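You operate a simulated robot arm through the tools that you are given. There is no shell and no other tool. Be economical: measure what you need, move in short steps, check, and stop when the job is done.

The job below is to be done with a simulated robot arm. You get a single attempt, and the scene is never put back.

TASK
Fit the former and clamp the bar whose size the bending card names.
Fine: the blue bender former goes on the wooden block; bar from the small red rack, cap against the back stop; lever, stops and dial stay.

The check looks at the end state, three seconds after you hand in, the way a careful person would. Anything else that was tipped, shoved, dropped, spilled or broken makes it a failure. Lids that push on must go on centred and level and be pressed home; caps that screw on are set level and turned clockwise until they are tight.

THE ROBOT
A 6-joint arm with a two-finger parallel gripper, fixed in place. Base frame: the origin is at the foot of the arm, x ahead of it, y to its left, z up. Units: m, degrees, N and s.
Its first joint turns from -66.0 to 66.0 degrees. Payload 2.9 kg.
The TCP is the grasp point between the finger pads, 0.03 m short of the fingertips. In the tool frame z runs along the fingers and y along their closing line. Largest opening 0.11 m; finger width 0.02, thickness 0.01; the body of the gripper, 0.048 by 0.112 m, starts 0.055 m behind the TCP.
Orientation is that of the tool frame in the base frame, as a unit quaternion [w, x, y, z]. With the fingers straight down and closing along the base's y, the tool's x points along the base's -x, its y along +y and its z along -z.

THE INTERFACE
- The arm moves only by the tool move_arm. Its argument "series" is a list of rows, each a list of 3 entries, a list of its own where there are three numbers: the turn, a rotation vector about the base's x, y, z in degrees, then the shift along the base's x, y, z in m, then the opening in per cent of the stroke, from 0 (shut) to 100 (fully open). In form: [[[ax, ay, az], [tx, ty, tz], fingers], ...]. A call has 1 to 12 rows; each row is the pose to reach, as a shift and turn from the pose commanded when the call began. A row lasts 0.2 s, in which the tool goes at most 0.05 m and 8.6 degrees; a call with a longer step from one row to the next is refused whole, and so is a gripper value outside its range. Where a pose cannot be reached the arm comes as near as it can. A force on the tool above 40 N (or 10 N above the force at the start of the call, whichever is more), or a blocked arm, ends the call early, and 0.2 s more pass. The fingers move at their own pace (about 0.108 m/s each) and stop on an object; they squeeze with about 31 N. The grip force told is the motor's: it shows also when the fingers shut on nothing. Time passes only in rows, and 0.2 s behind the last, so rows that repeat a pose let the fingers close. It gives the time, the measured TCP pose, the force on the tool (base axes), the opening and the grip force at its end, in the units of the frame above (readings bear some noise).
- Cameras (640 x 400 px; columns grow to the right, rows downward): "scene" is fixed at [0.0661, 0.4259, 1.3856]; the picture's right is [-0.84, -0.54, 0.00], its down [-0.30, 0.46, -0.84] and it looks along [0.45, -0.70, -0.55] (base axes); focal length 321 px, centre (320, 200). "wrist" rides on the gripper at [0.072, 0.017, -0.103] in the tool frame; the picture's right is [-0.23, 0.97, 0.00], its down [-0.76, -0.18, -0.62] and it looks along [-0.61, -0.14, 0.78] (tool axes); focal length 222 px, centre (320, 200). There is no depth. A picture from a camera that has moved, and an enlarged one, comes with that camera's place and axes in the base frame and with its lens.
- get_image(camera): a new picture of that camera. The clock stands still meanwhile.
- inspect(camera, box): a new picture of the part [left, top, right, bottom] of that camera's present view, enlarged. The clock stands still meanwhile.
- hand_in(): hands the job in; it is judged then, once.

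Go step by step. Nothing tells you positions but the pictures and the camera data: compare them with the known pose of the tool, close in by small moves and look again before you grip or let go. The budget is 120 turns and 68 pictures, counting those below and the enlarged ones. Unless the task says otherwise, let go and move clear before handing in, and close with one line.

The tools are called by a JSON object that holds its "fn" and its "kwargs". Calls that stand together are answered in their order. move_arm: Moves the arm, as the interface text tells. Its arguments: {"type":"object","properties":{"series":{"type":"array","items":{"type":"array"}}},"required":["series"]} The other tools are called the same way: get_image (camera) takes a picture; inspect (camera, box) takes an enlarged picture of a part of a camera's view; hand_in () hands the job in.

At the start:

```text
time: 0.0
ee_pos: [0.3648, -0.1318, 1.1894]
tcp_rot: [-0.001, 0.0, 1.0, 0.0]
wrist_force: [-0.1, 0.1, -0.2]
finger_gap: 0.1101
finger_force: 0.1
```

scene: 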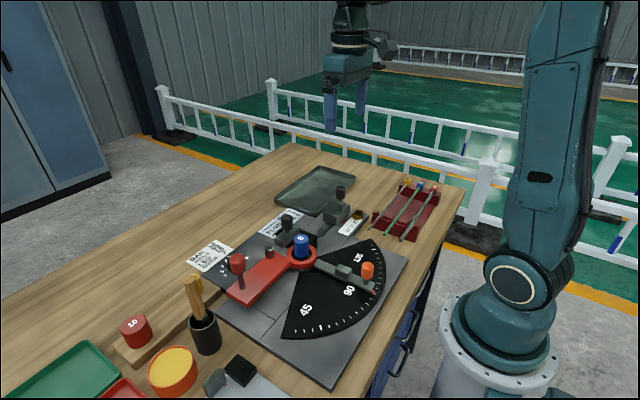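
wrist: 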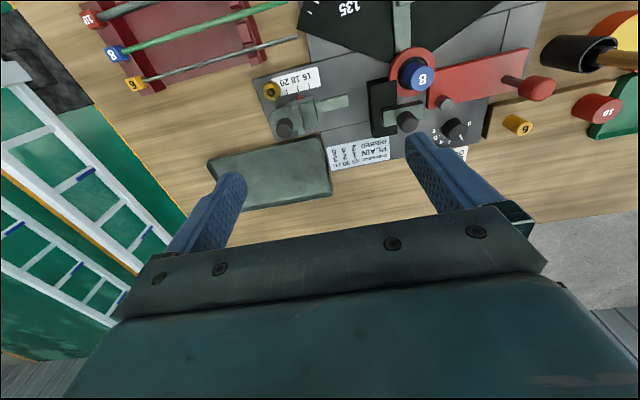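

I see a bender with a blue "8" former fitted, a red rack of bars, a wooden block with other formers, and cards lying about. First I'll read the cards and details with enlarged pictures.

{"fn": "inspect", "kwargs": {"camera": "scene", "box": [180, 190, 300, 280]}}

{"fn": "inspect", "kwargs": {"camera": "scene", "box": [220, 170, 400, 290]}}

{"fn": "inspect", "kwargs": {"camera": "scene", "box": [100, 250, 280, 400]}}

{"fn": "inspect", "kwargs": {"camera": "wrist", "box": [240, 40, 540, 190]}}

```text
4.44 times, centred on (240, 235) of scene
camera zoom: at [0.0661, 0.4259, 1.3856], right [-0.84, -0.54, 0.0], down [-0.3, 0.46, -0.84], along [0.45, -0.7, -0.55], focal length 1425 px, centre (676, 44)
```

zoom: 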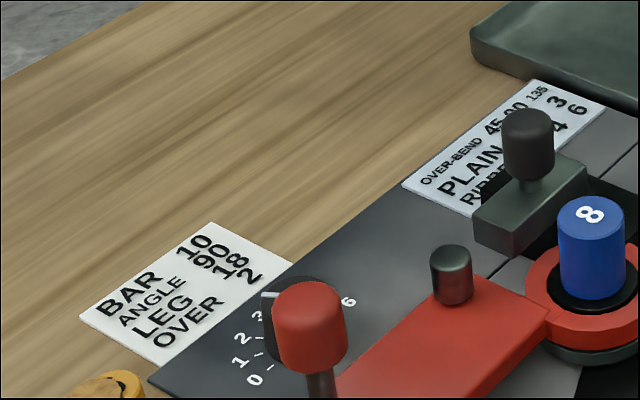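

```text
3.33 times, centred on (310, 230) of scene
camera zoom: at [0.0661, 0.4259, 1.3856], right [-0.84, -0.54, 0.0], down [-0.3, 0.46, -0.84], along [0.45, -0.7, -0.55], focal length 1068 px, centre (353, 100)
```

zoom: 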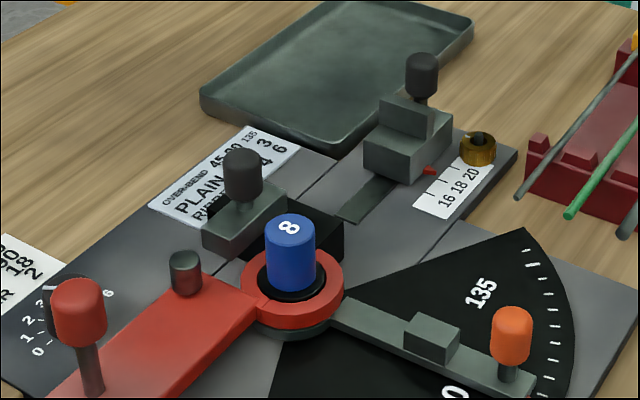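

```text
2.67 times, centred on (190, 325) of scene
camera zoom: at [0.0661, 0.4259, 1.3856], right [-0.84, -0.54, 0.0], down [-0.3, 0.46, -0.84], along [0.45, -0.7, -0.55], focal length 855 px, centre (667, -133)
```

zoom: 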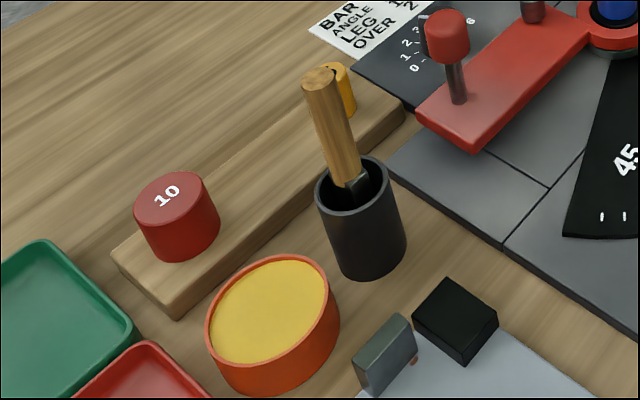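

```text
2.13 times, centred on (390, 115) of wrist
camera zoom: at [0.2931, -0.1143, 1.2938], right [0.23, 0.97, 0.0], down [0.76, -0.18, 0.62], along [0.61, -0.14, -0.78], focal length 474 px, centre (171, 381)
```

zoom: 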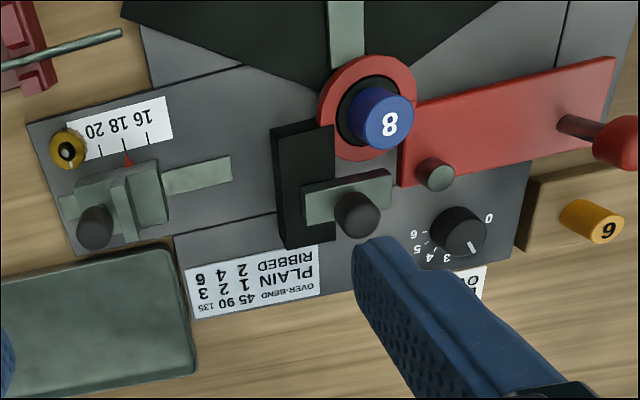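

The card says BAR 10, so the red 10 former goes on the post, the blue 8 goes to the block, and the red-capped 10 bar gets clamped. Triangulating from both cameras puts the bench near z≈0.9, not 0.456, so I'll trust the pictures and look from closer positions.

{"fn": "move_arm", "kwargs": {"series": [[[0, 0, 0], [0, 0.05, 0], 100], [[0, 0, 0], [0, 0.1, 0], 100], [[0, 0, 0], [0, 0.15, -0.02], 100], [[0, 0, 0], [0, 0.2, -0.04], 100], [[0, 0, 0], [0, 0.2, -0.04], 100]]}}

{"fn": "get_image", "kwargs": {"camera": "wrist"}}

{"fn": "get_image", "kwargs": {"camera": "scene"}}

```text
refused: row 3 steps farther than a row can; nothing moved
```

```text
61 pictures are left
camera wrist: at [0.2931, -0.1143, 1.2938], right [0.23, 0.97, 0.0], down [0.76, -0.18, 0.62], along [0.61, -0.14, -0.78], focal length 222 px, centre (320, 200)
```

wrist: 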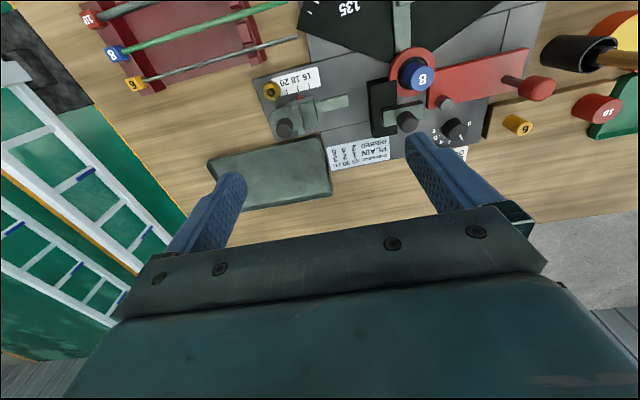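

```text
60 pictures are left
```

scene: 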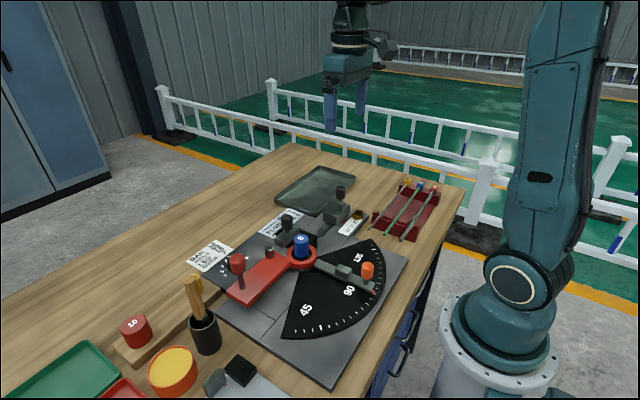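

The call was refused for a too-long step, so I'll retry with shorter steps toward the block and bender, then look.

{"fn": "move_arm", "kwargs": {"series": [[[0, 0, 0], [0, 0.045, 0], 100], [[0, 0, 0], [0, 0.09, 0], 100], [[0, 0, 0], [0, 0.13, -0.02], 100], [[0, 0, 0], [-0.02, 0.17, -0.04], 100], [[0, 0, 0], [-0.04, 0.21, -0.06], 100], [[0, 0, 0], [-0.06, 0.25, -0.07], 100], [[0, 0, 0], [-0.06, 0.25, -0.07], 100]]}}

{"fn": "get_image", "kwargs": {"camera": "wrist"}}

```text
time: 1.6
ee_pos: [0.3076, 0.1186, 1.1185]
tcp_rot: [0.0, -0.001, 1.0, 0.0]
wrist_force: [0.3, 0.1, 0.3]
finger_gap: 0.1101
finger_force: 0.1
```

```text
59 pictures are left
camera wrist: at [0.2352, 0.1356, 1.2232], right [0.23, 0.97, 0.0], down [0.76, -0.18, 0.62], along [0.61, -0.14, -0.78], focal length 222 px, centre (320, 200)
```

wrist: 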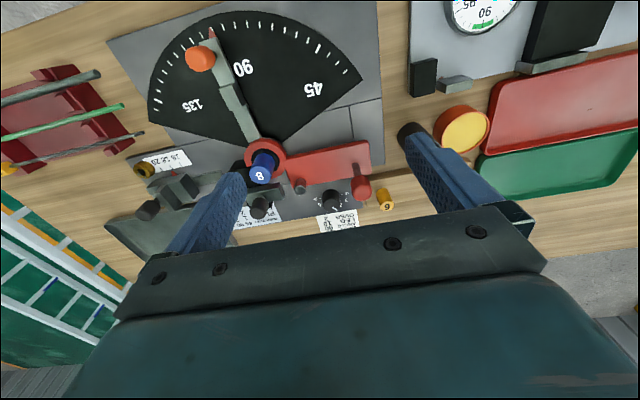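

The bender, its former and the yellow 6 are visible now; the block continues toward +y behind the finger. I'll shift to +y and see the whole block.

{"fn": "move_arm", "kwargs": {"series": [[[0, 0, 0], [0, 0.045, 0], 100], [[0, 0, 0], [0, 0.09, 0], 100], [[0, 0, 0], [0, 0.13, 0], 100], [[0, 0, 0], [0, 0.17, 0], 100], [[0, 0, 0], [0, 0.17, 0], 100]]}}

{"fn": "get_image", "kwargs": {"camera": "wrist"}}

```text
time: 2.8
ee_pos: [0.3057, 0.2873, 1.1213]
tcp_rot: [0.0, 0.0, 1.0, 0.0]
wrist_force: [-0.3, 0.5, -0.5]
finger_gap: 0.1103
finger_force: 0.1
```

```text
58 pictures are left
camera wrist: at [0.2331, 0.3043, 1.2248], right [0.23, 0.97, 0.0], down [0.76, -0.18, 0.62], along [0.61, -0.14, -0.78], focal length 222 px, centre (320, 200)
```

wrist: 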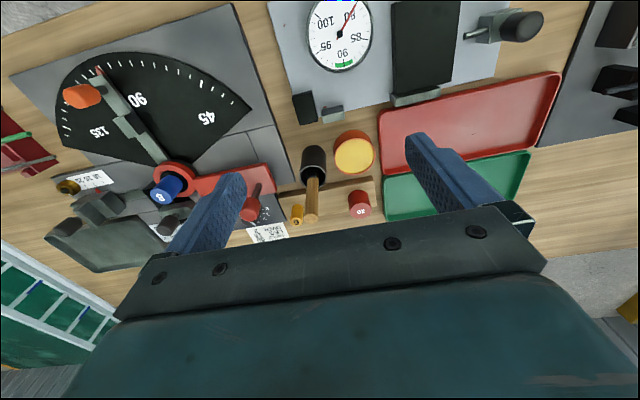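

{"fn": "inspect", "kwargs": {"camera": "wrist", "box": [240, 120, 400, 230]}}

{"fn": "inspect", "kwargs": {"camera": "wrist", "box": [40, 130, 290, 270]}}

```text
3.64 times, centred on (320, 175) of wrist
camera zoom: at [0.2331, 0.3043, 1.2248], right [0.23, 0.97, 0.0], down [0.76, -0.18, 0.62], along [0.61, -0.14, -0.78], focal length 808 px, centre (320, 291)
```

zoom: 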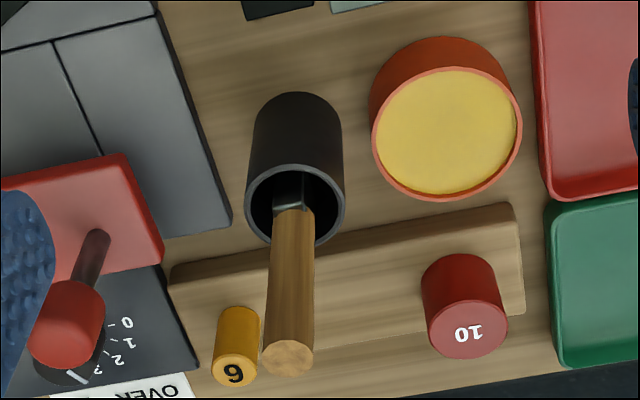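

```text
2.56 times, centred on (165, 200) of wrist
camera zoom: at [0.2331, 0.3043, 1.2248], right [0.23, 0.97, 0.0], down [0.76, -0.18, 0.62], along [0.61, -0.14, -0.78], focal length 569 px, centre (717, 200)
```

zoom: 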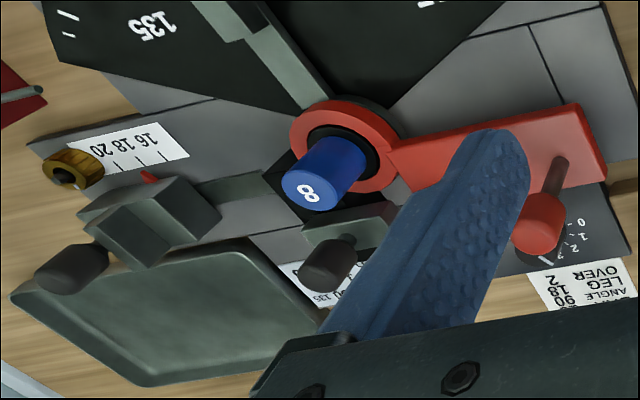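

The block is flat-topped (top z≈0.892, x 0.46–0.53, y 0.174–0.347), with the 10 at about (0.508, 0.314). A brush stands in a cup near (0.40, 0.257), reaching up to z≈1.045, and the 8 former's top is at about (0.390, −0.002, 0.933). I'll hover over the 8 and check.

{"fn": "move_arm", "kwargs": {"series": [[[0, 0, 0], [0.01, -0.04, 0], 60], [[0, 0, 0], [0.02, -0.08, 0], 60], [[0, 0, 0], [0.03, -0.12, 0], 60], [[0, 0, 0], [0.04, -0.16, 0], 60], [[0, 0, 0], [0.05, -0.2, 0], 60], [[0, 0, 0], [0.06, -0.24, -0.02], 60], [[0, 0, 0], [0.075, -0.27, -0.05], 60], [[0, 0, 0], [0.084, -0.289, -0.08], 60], [[0, 0, 0], [0.084, -0.289, -0.11], 60], [[0, 0, 0], [0.084, -0.289, -0.11], 60]]}}

{"fn": "get_image", "kwargs": {"camera": "wrist"}}

{"fn": "inspect", "kwargs": {"camera": "scene", "box": [220, 150, 400, 270]}}

```text
time: 5.0
ee_pos: [0.3897, -0.0016, 1.0096]
tcp_rot: [0.0, 0.0, 1.0, 0.0]
wrist_force: [0.1, -0.9, 0.4]
finger_gap: 0.0658
finger_force: 0.1
```

```text
55 pictures are left
camera wrist: at [0.3173, 0.0161, 1.1136], right [0.23, 0.97, 0.0], down [0.76, -0.18, 0.62], along [0.61, -0.14, -0.78], focal length 222 px, centre (320, 200)
```

wrist: 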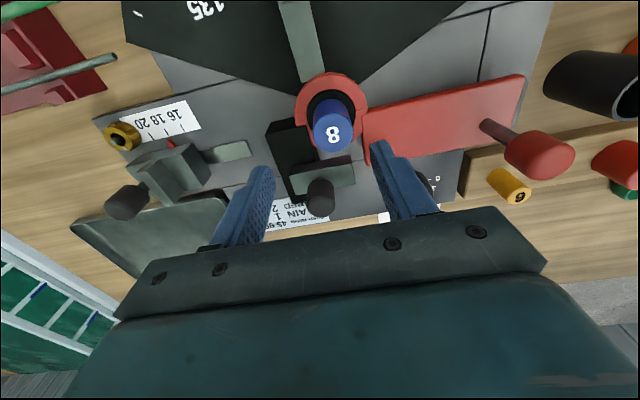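

```text
3.33 times, centred on (310, 210) of scene
camera zoom: at [0.0661, 0.4259, 1.3856], right [-0.84, -0.54, 0.0], down [-0.3, 0.46, -0.84], along [0.45, -0.7, -0.55], focal length 1068 px, centre (353, 167)
```

zoom: 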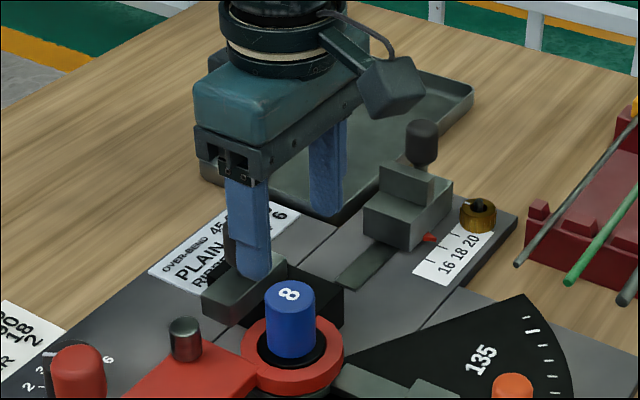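

Combining views, the 8's top centre is at about (0.384, 0.010, 0.945), slightly +y of the tool. I'll correct and lower partway.

{"fn": "move_arm", "kwargs": {"series": [[[0, 0, 0], [-0.005, 0.0115, 0], 60], [[0, 0, 0], [-0.005, 0.0115, -0.03], 60], [[0, 0, 0], [-0.005, 0.0115, -0.03], 60]]}}

{"fn": "get_image", "kwargs": {"camera": "wrist"}}

{"fn": "inspect", "kwargs": {"camera": "scene", "box": [250, 180, 370, 280]}}

```text
time: 5.8
ee_pos: [0.3823, 0.0106, 0.9795]
tcp_rot: [0.0, 0.0, 1.0, 0.0]
wrist_force: [-1.0, 0.5, 1.0]
finger_gap: 0.0659
finger_force: 0.1
```

```text
53 pictures are left
camera wrist: at [0.3108, 0.0283, 1.0842], right [0.23, 0.97, 0.0], down [0.76, -0.18, 0.62], along [0.61, -0.14, -0.78], focal length 222 px, centre (320, 200)
```

wrist: 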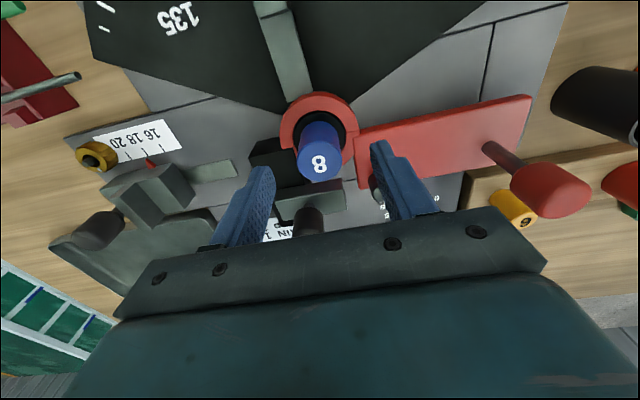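

```text
4.00 times, centred on (310, 230) of scene
camera zoom: at [0.0661, 0.4259, 1.3856], right [-0.84, -0.54, 0.0], down [-0.3, 0.46, -0.84], along [0.45, -0.7, -0.55], focal length 1282 px, centre (360, 80)
```

zoom: 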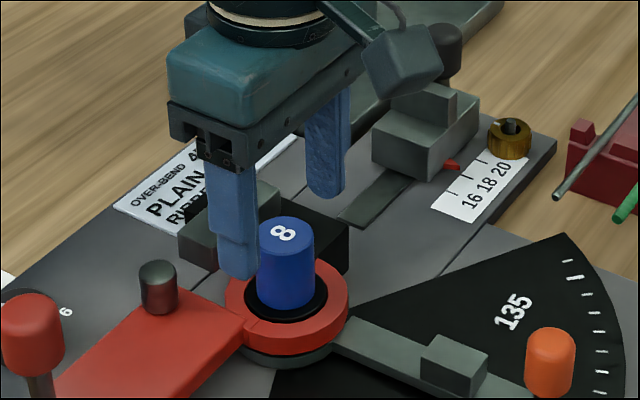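

Alignment matches; I lower to z≈0.945 and close on the 8.

{"fn": "move_arm", "kwargs": {"series": [[[0, 0, 0], [0, 0, -0.02], 60], [[0, 0, 0], [0, 0, -0.036], 60], [[0, 0, 0], [0, 0, -0.036], 20], [[0, 0, 0], [0, 0, -0.036], 0], [[0, 0, 0], [0, 0, -0.036], 0], [[0, 0, 0], [0, 0, -0.036], 0]]}}

{"fn": "get_image", "kwargs": {"camera": "wrist"}}

```text
time: 7.2
ee_pos: [0.3841, 0.0086, 0.9429]
tcp_rot: [0.0, 0.0, 1.0, 0.0]
wrist_force: [0.0, -0.2, -0.1]
finger_gap: 0.0318
finger_force: 30.7
```

```text
51 pictures are left
camera wrist: at [0.3112, 0.0276, 1.0477], right [0.23, 0.97, 0.0], down [0.76, -0.18, 0.62], along [0.61, -0.14, -0.78], focal length 222 px, centre (320, 200)
```

wrist: 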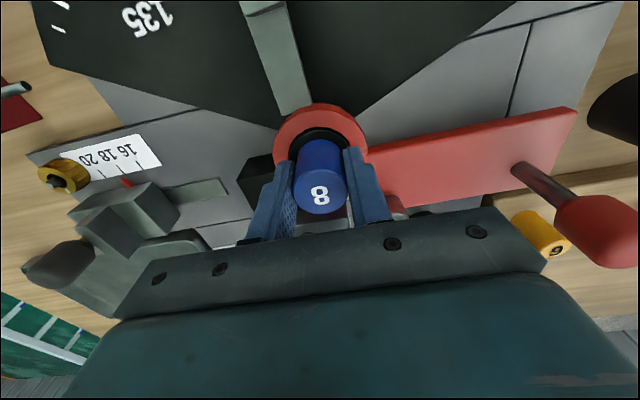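

Gripped at 32 mm. I'll lift it straight up slowly.

{"fn": "move_arm", "kwargs": {"series": [[[0, 0, 0], [0, 0, 0.01], 0], [[0, 0, 0], [0, 0, 0.02], 0], [[0, 0, 0], [0, 0, 0.035], 0], [[0, 0, 0], [0, 0, 0.05], 0], [[0, 0, 0], [0, 0, 0.07], 0], [[0, 0, 0], [0, 0, 0.1], 0], [[0, 0, 0], [0, 0, 0.13], 0], [[0, 0, 0], [0, 0, 0.13], 0]]}}

{"fn": "get_image", "kwargs": {"camera": "wrist"}}

{"fn": "inspect", "kwargs": {"camera": "scene", "box": [220, 130, 400, 270]}}

```text
time: 9.0
ee_pos: [0.3843, 0.0113, 1.0744]
tcp_rot: [0.0, 0.0, 1.0, -0.001]
wrist_force: [-0.2, 1.0, -1.3]
finger_gap: 0.0315
finger_force: 31.0
```

```text
50 pictures are left
camera wrist: at [0.3123, 0.0291, 1.1777], right [0.23, 0.97, 0.0], down [0.76, -0.18, 0.62], along [0.61, -0.14, -0.78], focal length 222 px, centre (320, 200)
```

wrist: 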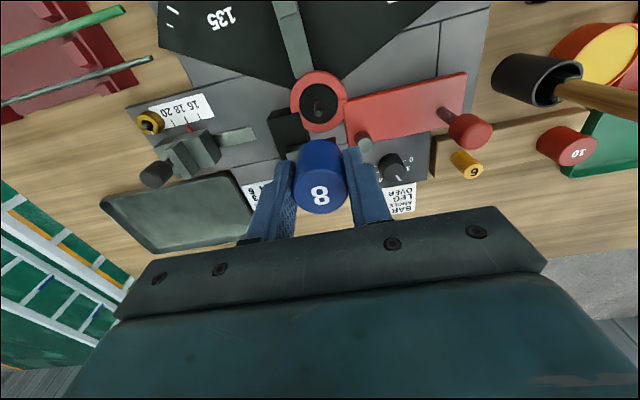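

```text
2.86 times, centred on (310, 200) of scene
camera zoom: at [0.0661, 0.4259, 1.3856], right [-0.84, -0.54, 0.0], down [-0.3, 0.46, -0.84], along [0.45, -0.7, -0.55], focal length 916 px, centre (349, 200)
```

zoom: 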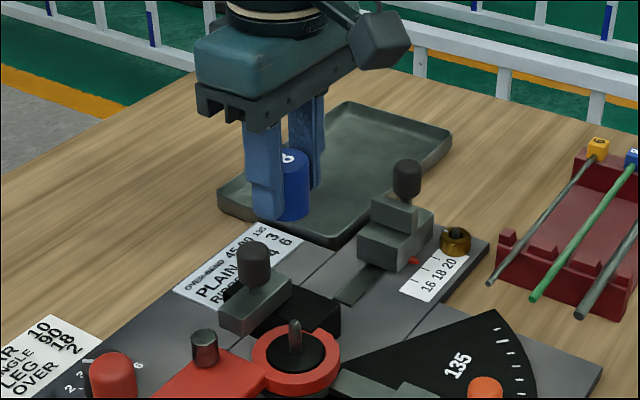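

The 8 is off the pin. Now I carry it toward the block while turning the tool 90° so the wrist camera stays clear of the brush handle.

{"fn": "move_arm", "kwargs": {"series": [[[0, 0, 8.2], [0.01, 0.022, 0.02], 0], [[0, 0, 16.4], [0.02, 0.045, 0.03], 0], [[0, 0, 24.6], [0.03, 0.067, 0.03], 0], [[0, 0, 32.8], [0.04, 0.09, 0.03], 0], [[0, 0, 41], [0.051, 0.112, 0.03], 0], [[0, 0, 49.2], [0.062, 0.135, 0.03], 0], [[0, 0, 57.4], [0.073, 0.157, 0.03], 0], [[0, 0, 65.6], [0.083, 0.18, 0.03], 0], [[0, 0, 73.8], [0.093, 0.202, 0.03], 0], [[0, 0, 82], [0.103, 0.225, 0.03], 0], [[0, 0, 90], [0.113, 0.246, 0.03], 0], [[0, 0, 90], [0.113, 0.246, 0.03], 0]]}}

{"fn": "get_image", "kwargs": {"camera": "wrist"}}

{"fn": "get_image", "kwargs": {"camera": "scene"}}

```text
time: 11.6
ee_pos: [0.4964, 0.2594, 1.1063]
tcp_rot: [0.0, 0.707, -0.707, 0.0]
wrist_force: [-0.6, 0.4, -3.1]
finger_gap: 0.031
finger_force: 30.3
```

```text
48 pictures are left
camera wrist: at [0.48, 0.1868, 1.2098], right [-0.97, 0.23, 0.0], down [0.18, 0.76, 0.62], along [0.14, 0.61, -0.78], focal length 222 px, centre (320, 200)
```

wrist: 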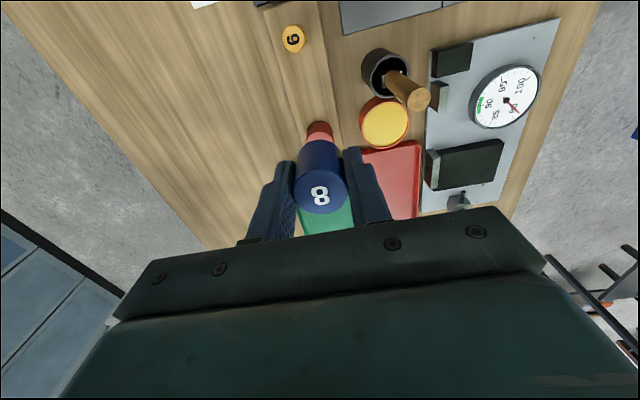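

```text
47 pictures are left
```

scene: 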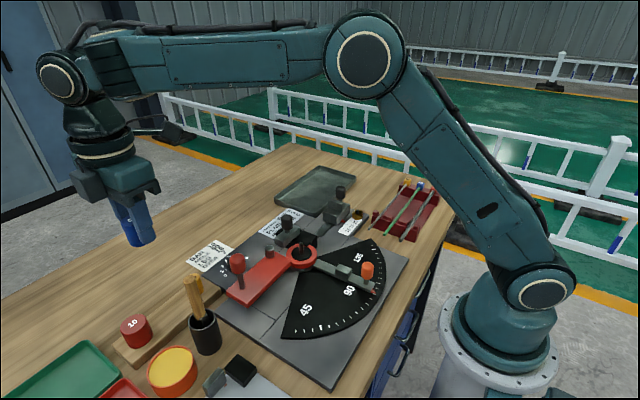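

The tool is above the block with the 8 held. I'll enlarge to fix the block's edges and the 6.

{"fn": "inspect", "kwargs": {"camera": "wrist", "box": [220, 0, 380, 110]}}

{"fn": "inspect", "kwargs": {"camera": "scene", "box": [100, 250, 280, 400]}}

```text
3.64 times, centred on (300, 55) of wrist
camera zoom: at [0.48, 0.1868, 1.2098], right [-0.97, 0.23, 0.0], down [0.18, 0.76, 0.62], along [0.14, 0.61, -0.78], focal length 808 px, centre (393, 727)
```

zoom: 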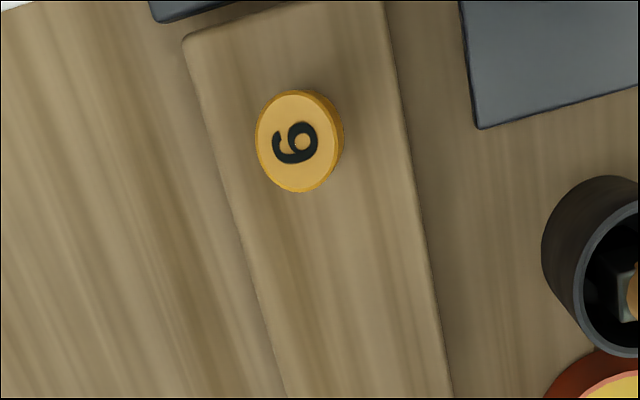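

```text
2.67 times, centred on (190, 325) of scene
camera zoom: at [0.0661, 0.4259, 1.3856], right [-0.84, -0.54, 0.0], down [-0.3, 0.46, -0.84], along [0.45, -0.7, -0.55], focal length 855 px, centre (667, -133)
```

zoom: 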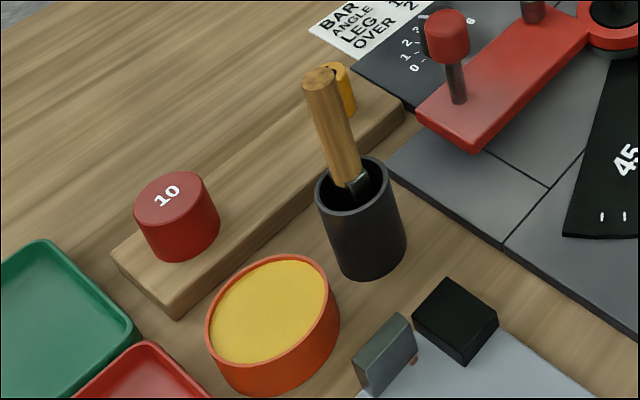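

The block's top is x 0.479–0.539, the 6 sits at (0.508, 0.194) and the 10 at (0.508, 0.314), so the middle spot is (0.509, 0.254). Lowering to just above it.

{"fn": "move_arm", "kwargs": {"series": [[[0, 0, 0], [0.0125, -0.005, -0.02], 0], [[0, 0, 0], [0.0125, -0.005, -0.06], 0], [[0, 0, 0], [0.0125, -0.005, -0.1], 0], [[0, 0, 0], [0.0125, -0.005, -0.13], 0], [[0, 0, 0], [0.0125, -0.005, -0.155], 0], [[0, 0, 0], [0.0125, -0.005, -0.155], 0]]}}

{"fn": "get_image", "kwargs": {"camera": "wrist"}}

{"fn": "inspect", "kwargs": {"camera": "scene", "box": [80, 210, 260, 360]}}

```text
time: 13.0
ee_pos: [0.51, 0.2531, 0.9476]
tcp_rot: [0.001, -0.707, 0.708, 0.0]
wrist_force: [-0.1, 0.0, -3.4]
finger_gap: 0.0316
finger_force: 30.8
```

```text
44 pictures are left
camera wrist: at [0.4934, 0.1798, 1.0514], right [-0.97, 0.23, 0.0], down [0.18, 0.76, 0.62], along [0.14, 0.61, -0.78], focal length 222 px, centre (320, 200)
```

wrist: 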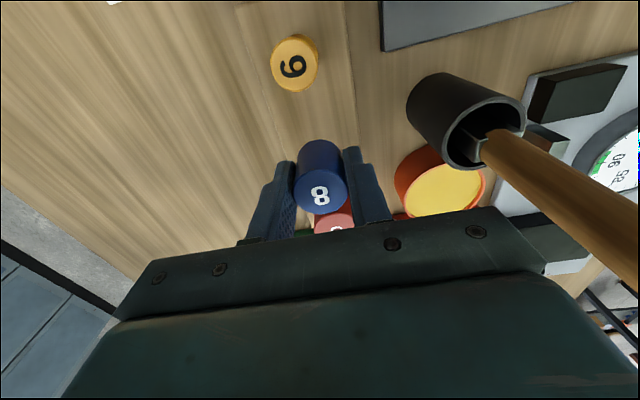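

```text
2.67 times, centred on (170, 285) of scene
camera zoom: at [0.0662, 0.4259, 1.3856], right [-0.84, -0.54, 0.0], down [-0.3, 0.46, -0.84], along [0.45, -0.7, -0.55], focal length 855 px, centre (720, -27)
```

zoom: 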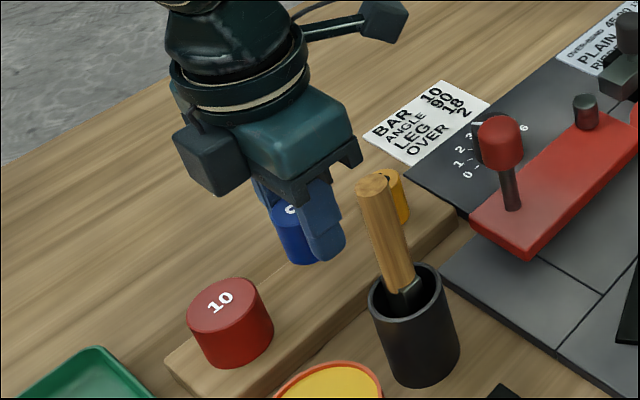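

Clear of the 6, the 10 and the handle. Lowering in fine steps and reading force for contact.

{"fn": "move_arm", "kwargs": {"series": [[[0, 0, 0], [0, 0, -0.006], 0], [[0, 0, 0], [0, 0, -0.012], 0], [[0, 0, 0], [0, 0, -0.015], 0], [[0, 0, 0], [0, 0, -0.015], 0]]}}

{"fn": "inspect", "kwargs": {"camera": "scene", "box": [120, 240, 240, 340]}}

```text
time: 14.0
ee_pos: [0.5107, 0.2516, 0.9336]
tcp_rot: [0.001, 0.707, -0.707, 0.0]
wrist_force: [-1.3, -0.5, -1.9]
finger_gap: 0.0317
finger_force: 31.4
```

```text
4.00 times, centred on (180, 290) of scene
camera zoom: at [0.0661, 0.4259, 1.3856], right [-0.84, -0.54, 0.0], down [-0.3, 0.46, -0.84], along [0.45, -0.7, -0.55], focal length 1282 px, centre (880, -160)
```

zoom: 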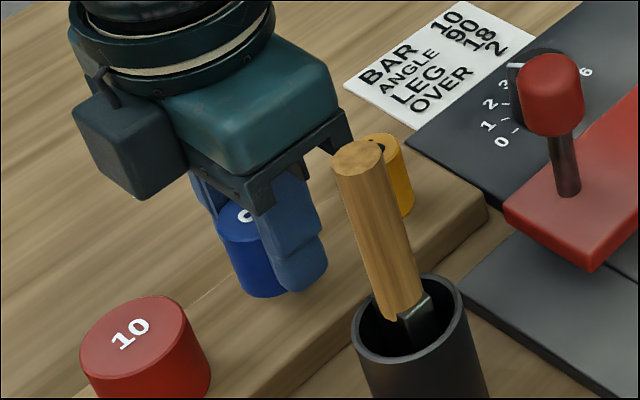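

No contact yet; continuing down by a few millimetres.

{"fn": "move_arm", "kwargs": {"series": [[[0, 0, 0], [0, 0, -0.002], 0], [[0, 0, 0], [0, 0, -0.004], 0], [[0, 0, 0], [0, 0, -0.004], 0]]}}

```text
time: 14.8
ee_pos: [0.5103, 0.2506, 0.9294]
tcp_rot: [0.0, 0.707, -0.707, 0.0]
wrist_force: [-0.8, 0.5, -2.5]
finger_gap: 0.0314
finger_force: 31.3
```

{"fn": "move_arm", "kwargs": {"series": [[[0, 0, 0], [0, 0, -0.002], 0], [[0, 0, 0], [0, 0, -0.004], 0], [[0, 0, 0], [0, 0, -0.004], 0]]}}

```text
time: 15.6
ee_pos: [0.5089, 0.2518, 0.9246]
tcp_rot: [0.0, -0.707, 0.708, 0.0]
wrist_force: [-0.2, 0.7, -1.9]
finger_gap: 0.0314
finger_force: 31.2
```

Still no contact at z 0.9246; another few millimetres with a picture to check the gap.

{"fn": "inspect", "kwargs": {"camera": "wrist", "box": [240, 110, 400, 230]}}

{"fn": "inspect", "kwargs": {"camera": "scene", "box": [150, 260, 230, 330]}}

```text
3.33 times, centred on (320, 170) of wrist
camera zoom: at [0.4933, 0.1799, 1.0295], right [-0.97, 0.23, 0.0], down [0.18, 0.76, 0.62], along [0.14, 0.61, -0.78], focal length 740 px, centre (320, 300)
```

zoom: 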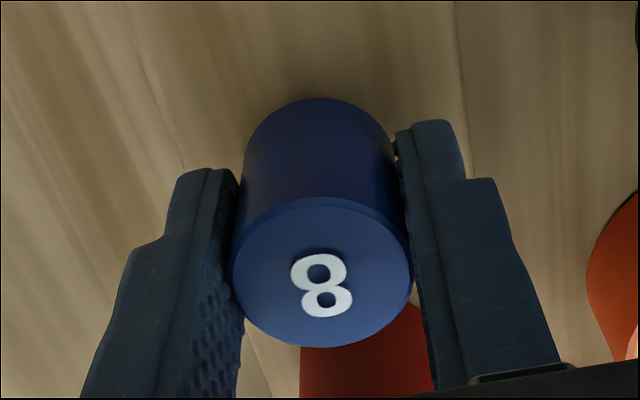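

```text
5.71 times, centred on (190, 295) of scene
camera zoom: at [0.0661, 0.4259, 1.3856], right [-0.84, -0.54, 0.0], down [-0.3, 0.46, -0.84], along [0.45, -0.7, -0.55], focal length 1832 px, centre (1063, -343)
```

zoom: 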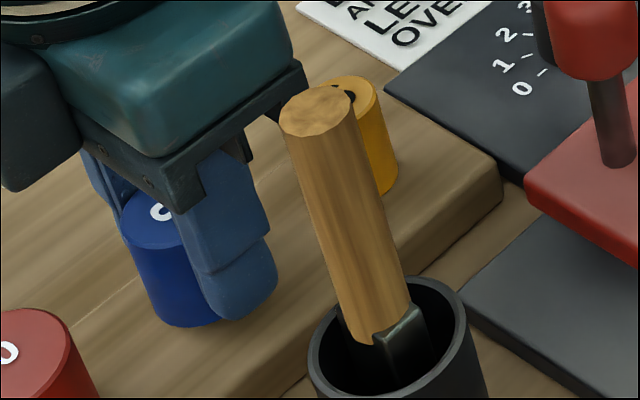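

The bottom is nearly on the wood. I continue 2 mm at a time.

{"fn": "move_arm", "kwargs": {"series": [[[0, 0, 0], [0, 0, -0.002], 0], [[0, 0, 0], [0, 0, -0.004], 0], [[0, 0, 0], [0, 0, -0.004], 0]]}}

```text
time: 16.4
ee_pos: [0.5102, 0.2517, 0.9217]
tcp_rot: [0.0, -0.707, 0.707, 0.0]
wrist_force: [-0.6, -0.1, -2.0]
finger_gap: 0.0314
finger_force: 31.1
```

{"fn": "move_arm", "kwargs": {"series": [[[0, 0, 0], [0, 0, -0.0015], 0], [[0, 0, 0], [0, 0, -0.003], 0], [[0, 0, 0], [0, 0, -0.003], 0]]}}

```text
time: 17.2
ee_pos: [0.5101, 0.2513, 0.9191]
tcp_rot: [0.0, 0.708, -0.707, 0.001]
wrist_force: [-1.4, -0.5, 0.9]
finger_gap: 0.0316
finger_force: 31.0
```

The force rose slightly, perhaps first contact; one more millimetre to confirm.

{"fn": "move_arm", "kwargs": {"series": [[[0, 0, 0], [0, 0, -0.001], 0], [[0, 0, 0], [0, 0, -0.001], 0]]}}

```text
time: 17.8
ee_pos: [0.5102, 0.2515, 0.9183]
tcp_rot: [-0.001, 0.707, -0.707, 0.001]
wrist_force: [-6.0, -0.6, 11.1]
finger_gap: 0.0315
finger_force: 30.6
```

Contact is clear, so I release and rise straight up.

{"fn": "move_arm", "kwargs": {"series": [[[0, 0, 0], [0, 0, 0.001], 0], [[0, 0, 0], [0, 0, 0.001], 20], [[0, 0, 0], [0, 0, 0.001], 50], [[0, 0, 0], [0, 0, 0.001], 60], [[0, 0, 0], [0, 0, 0.001], 60], [[0, 0, 0], [0, 0, 0.03], 60], [[0, 0, 0], [0, 0, 0.06], 60], [[0, 0, 0], [0, 0, 0.1], 70], [[0, 0, 0], [0, 0, 0.13], 75], [[0, 0, 0], [0, 0, 0.13], 75]]}}

{"fn": "get_image", "kwargs": {"camera": "wrist"}}

{"fn": "inspect", "kwargs": {"camera": "scene", "box": [110, 250, 240, 350]}}

```text
time: 20.0
ee_pos: [0.5099, 0.252, 1.0476]
tcp_rot: [0.0, -0.706, 0.708, 0.0]
wrist_force: [-0.3, 0.3, 0.8]
finger_gap: 0.0825
finger_force: 0.1
```

```text
39 pictures are left
camera wrist: at [0.4936, 0.1803, 1.1515], right [-0.97, 0.23, 0.0], down [0.18, 0.76, 0.62], along [0.14, 0.61, -0.78], focal length 222 px, centre (320, 200)
```

wrist: 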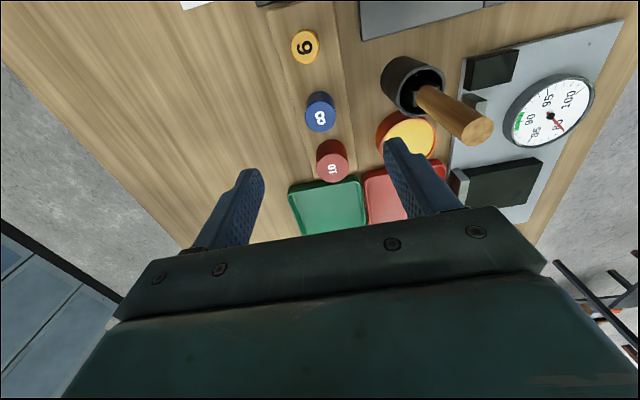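

```text
4.00 times, centred on (175, 300) of scene
camera zoom: at [0.0661, 0.4259, 1.3856], right [-0.84, -0.54, 0.0], down [-0.3, 0.46, -0.84], along [0.45, -0.7, -0.55], focal length 1282 px, centre (900, -200)
```

zoom: 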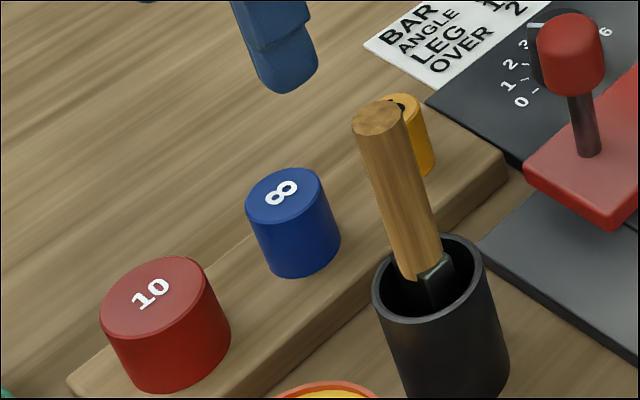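

The 8 stands upright on the block. The 10 is at about (0.510, 0.316) with its top near 0.921; I move above it and check reach and alignment.

{"fn": "move_arm", "kwargs": {"series": [[[0, 0, 0], [0, 0.035, 0], 65], [[0, 0, 0], [0, 0.064, -0.01], 65], [[0, 0, 0], [0, 0.064, -0.045], 65], [[0, 0, 0], [0, 0.064, -0.075], 65], [[0, 0, 0], [0, 0.064, -0.075], 65]]}}

{"fn": "get_image", "kwargs": {"camera": "wrist"}}

{"fn": "inspect", "kwargs": {"camera": "scene", "box": [80, 240, 240, 370]}}

```text
time: 21.2
ee_pos: [0.5105, 0.3146, 0.9726]
tcp_rot: [0.0, 0.707, -0.707, 0.0]
wrist_force: [0.2, 0.6, 0.2]
finger_gap: 0.0717
finger_force: 0.0
```

```text
37 pictures are left
camera wrist: at [0.4929, 0.2438, 1.0759], right [-0.97, 0.23, 0.0], down [0.18, 0.76, 0.62], along [0.14, 0.61, -0.78], focal length 222 px, centre (320, 200)
```

wrist: 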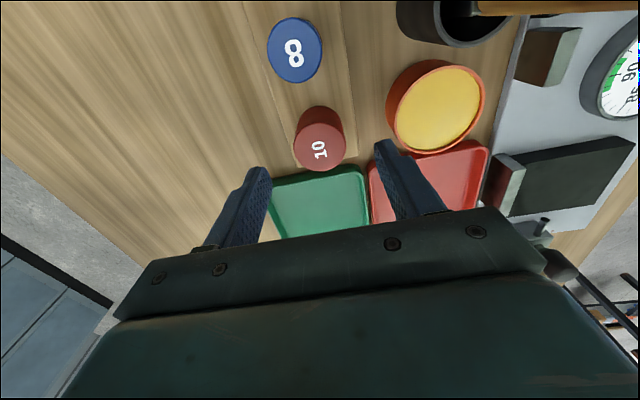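

```text
3.08 times, centred on (160, 305) of scene
camera zoom: at [0.0661, 0.4259, 1.3856], right [-0.84, -0.54, 0.0], down [-0.3, 0.46, -0.84], along [0.45, -0.7, -0.55], focal length 986 px, centre (812, -123)
```

zoom: 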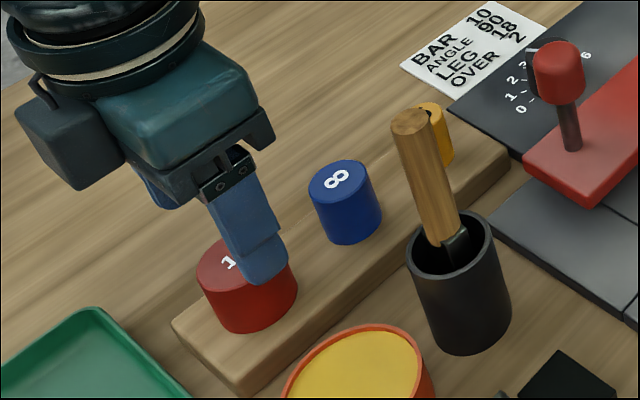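

Alignment is exact and the 10's diameter is about 40 mm. I narrow the opening a little to stay clear of the tin, lower and grip.

{"fn": "move_arm", "kwargs": {"series": [[[0, 0, 0], [0, 0, 0], 54], [[0, 0, 0], [0, 0, -0.02], 54], [[0, 0, 0], [0, 0, -0.035], 54], [[0, 0, 0], [0, 0, -0.047], 54], [[0, 0, 0], [0, 0, -0.047], 54], [[0, 0, 0], [0, 0, -0.047], 20], [[0, 0, 0], [0, 0, -0.047], 0], [[0, 0, 0], [0, 0, -0.047], 0]]}}

{"fn": "get_image", "kwargs": {"camera": "wrist"}}

```text
time: 23.0
ee_pos: [0.51, 0.3167, 0.9239]
tcp_rot: [0.001, 0.707, -0.707, -0.001]
wrist_force: [0.2, -0.1, 0.2]
finger_gap: 0.0389
finger_force: 31.1
```

```text
35 pictures are left
camera wrist: at [0.493, 0.2441, 1.0291], right [-0.97, 0.23, 0.0], down [0.18, 0.76, 0.62], along [0.14, 0.61, -0.78], focal length 222 px, centre (320, 200)
```

wrist: 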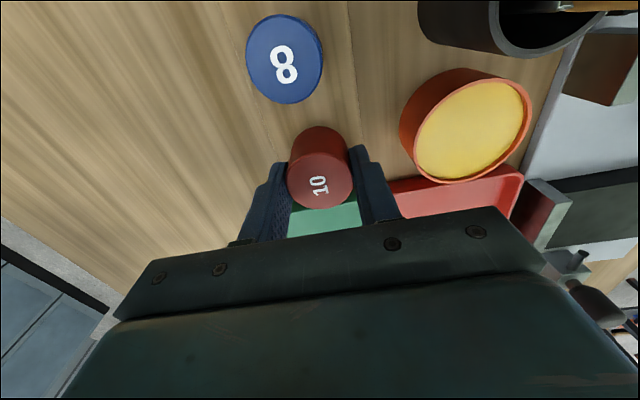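

Gripped and centred. I lift it clear, then carry it back over the post while turning back.

{"fn": "move_arm", "kwargs": {"series": [[[0, 0, 0], [0, 0, 0.02], 0], [[0, 0, 0], [0, 0, 0.06], 0], [[0, 0, 0], [0, 0, 0.1], 0], [[0, 0, 0], [0, -0.01, 0.145], 0], [[0, 0, 0], [0, -0.04, 0.17], 0], [[0, 0, 0], [0, -0.064, 0.178], 0], [[0, 0, 0], [0, -0.064, 0.178], 0]]}}

{"fn": "move_arm", "kwargs": {"series": [[[0, 0, -8], [-0.011, -0.021, 0], 0], [[0, 0, -16.2], [-0.022, -0.043, 0], 0], [[0, 0, -24.4], [-0.033, -0.066, 0], 0], [[0, 0, -32.6], [-0.044, -0.088, 0], 0], [[0, 0, -40.8], [-0.055, -0.11, 0], 0], [[0, 0, -49], [-0.066, -0.132, 0], 0], [[0, 0, -57.2], [-0.078, -0.154, 0], 0], [[0, 0, -65.4], [-0.09, -0.176, 0], 0], [[0, 0, -73.6], [-0.102, -0.198, 0], 0], [[0, 0, -81.8], [-0.113, -0.22, 0], 0], [[0, 0, -90], [-0.1235, -0.241, -0.01], 0], [[0, 0, -90], [-0.1235, -0.241, -0.03], 0]]}}

{"fn": "get_image", "kwargs": {"camera": "wrist"}}

{"fn": "inspect", "kwargs": {"camera": "scene", "box": [220, 130, 400, 270]}}

```text
time: 24.6
ee_pos: [0.5103, 0.2522, 1.1055]
tcp_rot: [-0.001, -0.707, 0.707, 0.0]
wrist_force: [-1.0, 0.2, -4.5]
finger_gap: 0.0391
finger_force: 30.9
```

```text
time: 27.2
ee_pos: [0.3859, 0.0109, 1.0734]
tcp_rot: [0.0, 0.001, 1.0, 0.0]
wrist_force: [0.1, -0.8, -3.6]
finger_gap: 0.039
finger_force: 31.5
```

```text
34 pictures are left
camera wrist: at [0.3136, 0.0283, 1.1776], right [0.23, 0.97, 0.0], down [0.76, -0.18, 0.62], along [0.61, -0.14, -0.78], focal length 222 px, centre (320, 200)
```

wrist: 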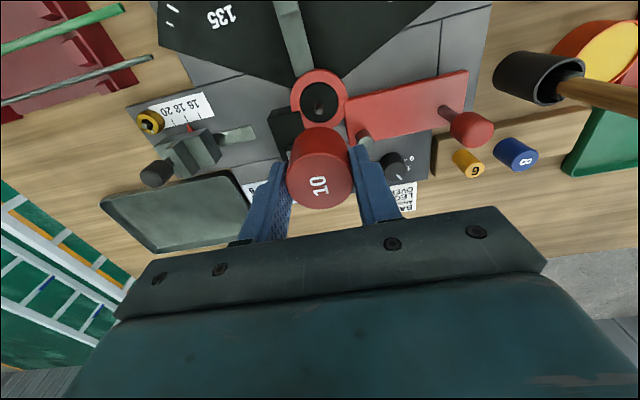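

```text
2.86 times, centred on (310, 200) of scene
camera zoom: at [0.0662, 0.4259, 1.3856], right [-0.84, -0.54, 0.0], down [-0.3, 0.46, -0.84], along [0.45, -0.7, -0.55], focal length 916 px, centre (349, 200)
```

zoom: 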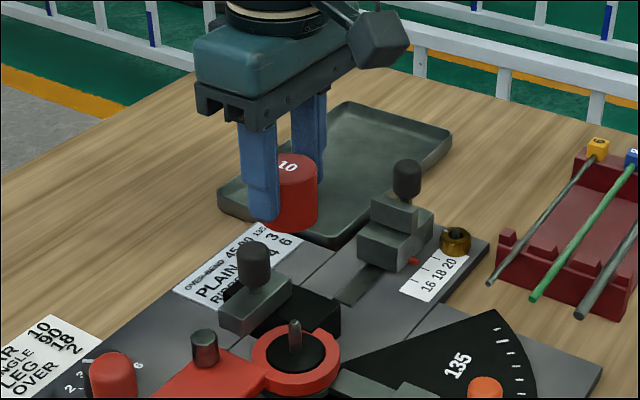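

Lowering until the bore is about 15 mm above the pin, then checking centring.

{"fn": "move_arm", "kwargs": {"series": [[[0, 0, 0], [0, 0, -0.03], 0], [[0, 0, 0], [0, 0, -0.06], 0], [[0, 0, 0], [0, 0, -0.08], 0], [[0, 0, 0], [0, 0, -0.08], 0]]}}

{"fn": "inspect", "kwargs": {"camera": "wrist", "box": [260, 90, 380, 220]}}

{"fn": "inspect", "kwargs": {"camera": "scene", "box": [260, 190, 340, 270]}}

```text
time: 28.2
ee_pos: [0.3862, 0.0099, 0.9924]
tcp_rot: [-0.001, 0.0, 1.0, -0.001]
wrist_force: [0.2, 0.1, -4.2]
finger_gap: 0.0388
finger_force: 30.3
```

```text
3.08 times, centred on (320, 155) of wrist
camera zoom: at [0.314, 0.028, 1.0971], right [0.23, 0.97, 0.0], down [0.76, -0.18, 0.62], along [0.61, -0.14, -0.78], focal length 684 px, centre (320, 338)
```

zoom: 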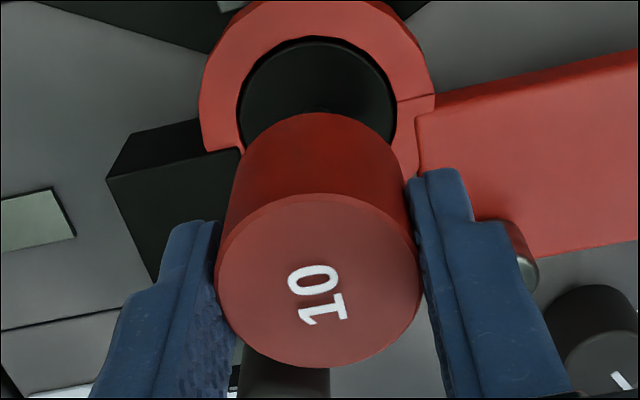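

```text
5.00 times, centred on (300, 230) of scene
camera zoom: at [0.0662, 0.4259, 1.3856], right [-0.84, -0.54, 0.0], down [-0.3, 0.46, -0.84], along [0.45, -0.7, -0.55], focal length 1603 px, centre (420, 50)
```

zoom: 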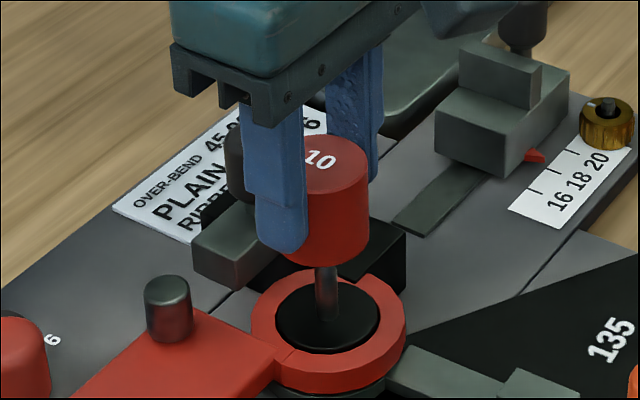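

Both views show the former's axis over the pin within about a millimetre. Lowering slowly onto the pin.

{"fn": "move_arm", "kwargs": {"series": [[[0, 0, 0], [0, 0, -0.006], 0], [[0, 0, 0], [0, 0, -0.012], 0], [[0, 0, 0], [0, 0, -0.016], 0], [[0, 0, 0], [0, 0, -0.019], 0], [[0, 0, 0], [0, 0, -0.022], 0], [[0, 0, 0], [0, 0, -0.022], 0]]}}

{"fn": "inspect", "kwargs": {"camera": "scene", "box": [260, 190, 340, 270]}}

```text
time: 29.6
ee_pos: [0.387, 0.0105, 0.9713]
tcp_rot: [0.0, 0.0, 1.0, 0.0]
wrist_force: [-0.1, -0.1, -3.7]
finger_gap: 0.0391
finger_force: 31.1
```

```text
5.00 times, centred on (300, 230) of scene
camera zoom: at [0.0662, 0.4259, 1.3856], right [-0.84, -0.54, 0.0], down [-0.3, 0.46, -0.84], along [0.45, -0.7, -0.55], focal length 1603 px, centre (420, 50)
```

zoom: 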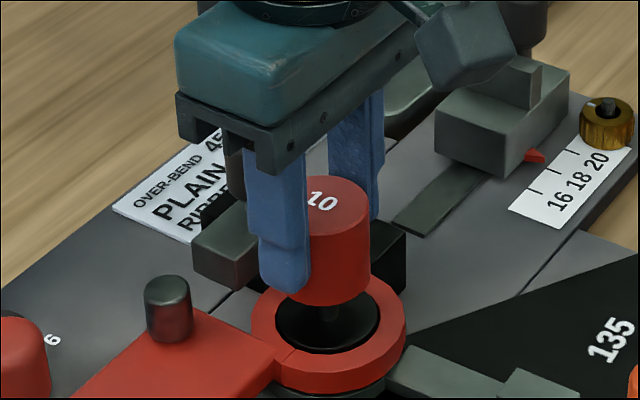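

The pin appears to be entering with no force. Continuing to the seat.

{"fn": "move_arm", "kwargs": {"series": [[[0, 0, 0], [0, 0, -0.005], 0], [[0, 0, 0], [0, 0, -0.01], 0], [[0, 0, 0], [0, 0, -0.015], 0], [[0, 0, 0], [0, 0, -0.018], 0], [[0, 0, 0], [0, 0, -0.018], 0]]}}

{"fn": "inspect", "kwargs": {"camera": "scene", "box": [260, 190, 340, 270]}}

```text
time: 30.8
ee_pos: [0.3869, 0.0117, 0.9549]
tcp_rot: [0.0, 0.0, 1.0, 0.001]
wrist_force: [0.2, 0.3, -3.8]
finger_gap: 0.0389
finger_force: 30.7
```

```text
5.00 times, centred on (300, 230) of scene
camera zoom: at [0.0662, 0.4259, 1.3856], right [-0.84, -0.54, 0.0], down [-0.3, 0.46, -0.84], along [0.45, -0.7, -0.55], focal length 1603 px, centre (420, 50)
```

zoom: 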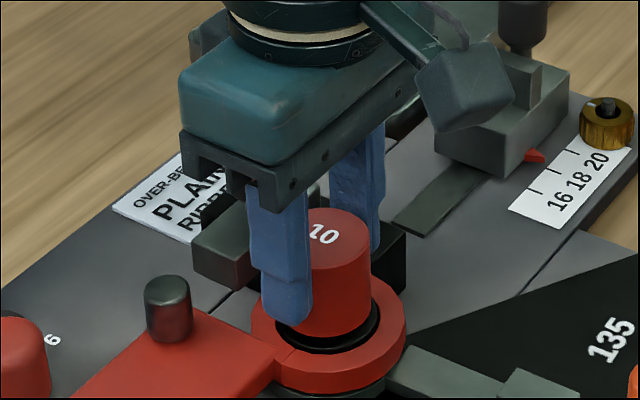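

Nearly seated; a final few millimetres with force feel.

{"fn": "move_arm", "kwargs": {"series": [[[0, 0, 0], [0, 0, -0.0015], 0], [[0, 0, 0], [0, 0, -0.003], 0], [[0, 0, 0], [0, 0, -0.003], 0]]}}

```text
time: 31.6
ee_pos: [0.3874, 0.0115, 0.9507]
tcp_rot: [0.0, 0.0, 1.0, 0.0]
wrist_force: [-0.2, -0.3, -3.5]
finger_gap: 0.039
finger_force: 31.2
```

{"fn": "move_arm", "kwargs": {"series": [[[0, 0, 0], [0, 0, -0.001], 0], [[0, 0, 0], [0, 0, -0.002], 0], [[0, 0, 0], [0, 0, -0.002], 0]]}}

```text
time: 32.4
ee_pos: [0.3856, 0.0118, 0.9499]
tcp_rot: [0.001, 0.0, 1.0, 0.0]
wrist_force: [-3.2, 0.0, 17.5]
finger_gap: 0.0389
finger_force: 30.9
```

Seated at the expected height. I release, rise, and move toward the rack to look at the bars and the clamp.

{"fn": "move_arm", "kwargs": {"series": [[[0, 0, 0], [0, 0, 0.002], 0], [[0, 0, 0], [0, 0, 0.002], 25], [[0, 0, 0], [0, 0, 0.002], 52], [[0, 0, 0], [0, 0, 0.002], 58], [[0, 0, 0], [0, 0, 0.03], 58], [[0, 0, 0], [0, 0, 0.07], 58], [[0, 0, 0], [-0.02, -0.03, 0.09], 58], [[0, 0, 0], [-0.05, -0.06, 0.11], 58], [[0, 0, 0], [-0.08, -0.09, 0.11], 58], [[0, 0, 0], [-0.1, -0.12, 0.11], 58], [[0, 0, 0], [-0.12, -0.16, 0.11], 58], [[0, 0, 0], [-0.12, -0.16, 0.11], 58]]}}

{"fn": "get_image", "kwargs": {"camera": "wrist"}}

{"fn": "inspect", "kwargs": {"camera": "scene", "box": [260, 170, 450, 290]}}

```text
time: 35.0
ee_pos: [0.2671, -0.1494, 1.0586]
tcp_rot: [0.0, -0.001, 1.0, 0.0]
wrist_force: [1.2, 0.4, -0.6]
finger_gap: 0.064
finger_force: 0.1
```

```text
28 pictures are left
camera wrist: at [0.1944, -0.1325, 1.1615], right [0.23, 0.97, 0.0], down [0.76, -0.18, 0.62], along [0.61, -0.14, -0.78], focal length 222 px, centre (320, 200)
```

wrist: 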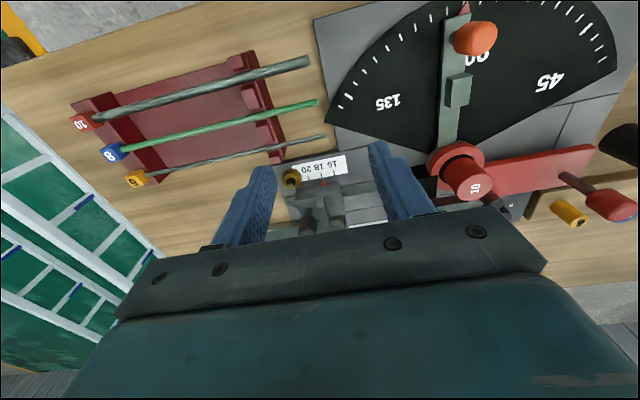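

```text
3.33 times, centred on (355, 230) of scene
camera zoom: at [0.0661, 0.4259, 1.3856], right [-0.84, -0.54, 0.0], down [-0.3, 0.46, -0.84], along [0.45, -0.7, -0.55], focal length 1068 px, centre (203, 100)
```

zoom: 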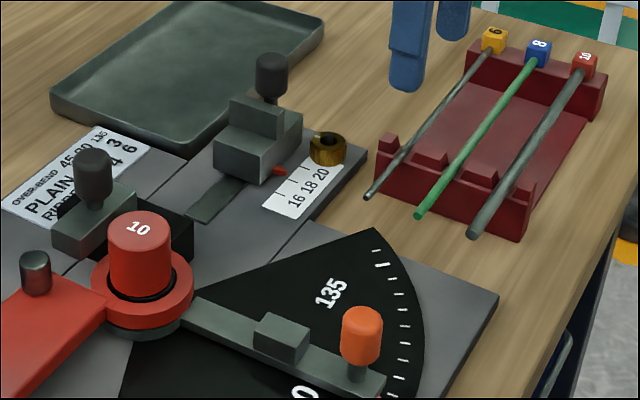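

The 10 is seated. The ribbed red-capped bar is the rack's bar nearest the base; next I look straight over the clamp, channel and back stop.

{"fn": "move_arm", "kwargs": {"series": [[[0, 0, 0], [0.04, 0.015, 0.01], 58], [[0, 0, 0], [0.08, 0.03, 0.02], 58], [[0, 0, 0], [0.12, 0.045, 0.03], 58], [[0, 0, 0], [0.16, 0.06, 0.04], 58], [[0, 0, 0], [0.2, 0.07, 0.05], 58], [[0, 0, 0], [0.2, 0.07, 0.05], 58]]}}

{"fn": "inspect", "kwargs": {"camera": "wrist", "box": [160, 20, 460, 200]}}

```text
time: 36.4
ee_pos: [0.4686, -0.0796, 1.1087]
tcp_rot: [0.001, 0.0, 1.0, 0.0]
wrist_force: [0.8, -0.4, -0.6]
finger_gap: 0.0639
finger_force: 0.0
```

```text
2.13 times, centred on (310, 110) of wrist
camera zoom: at [0.3946, -0.0621, 1.2126], right [0.23, 0.97, 0.0], down [0.76, -0.18, 0.62], along [0.61, -0.14, -0.78], focal length 474 px, centre (341, 392)
```

zoom: 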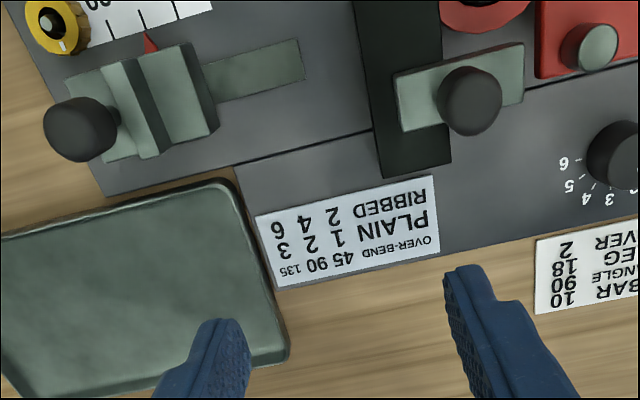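

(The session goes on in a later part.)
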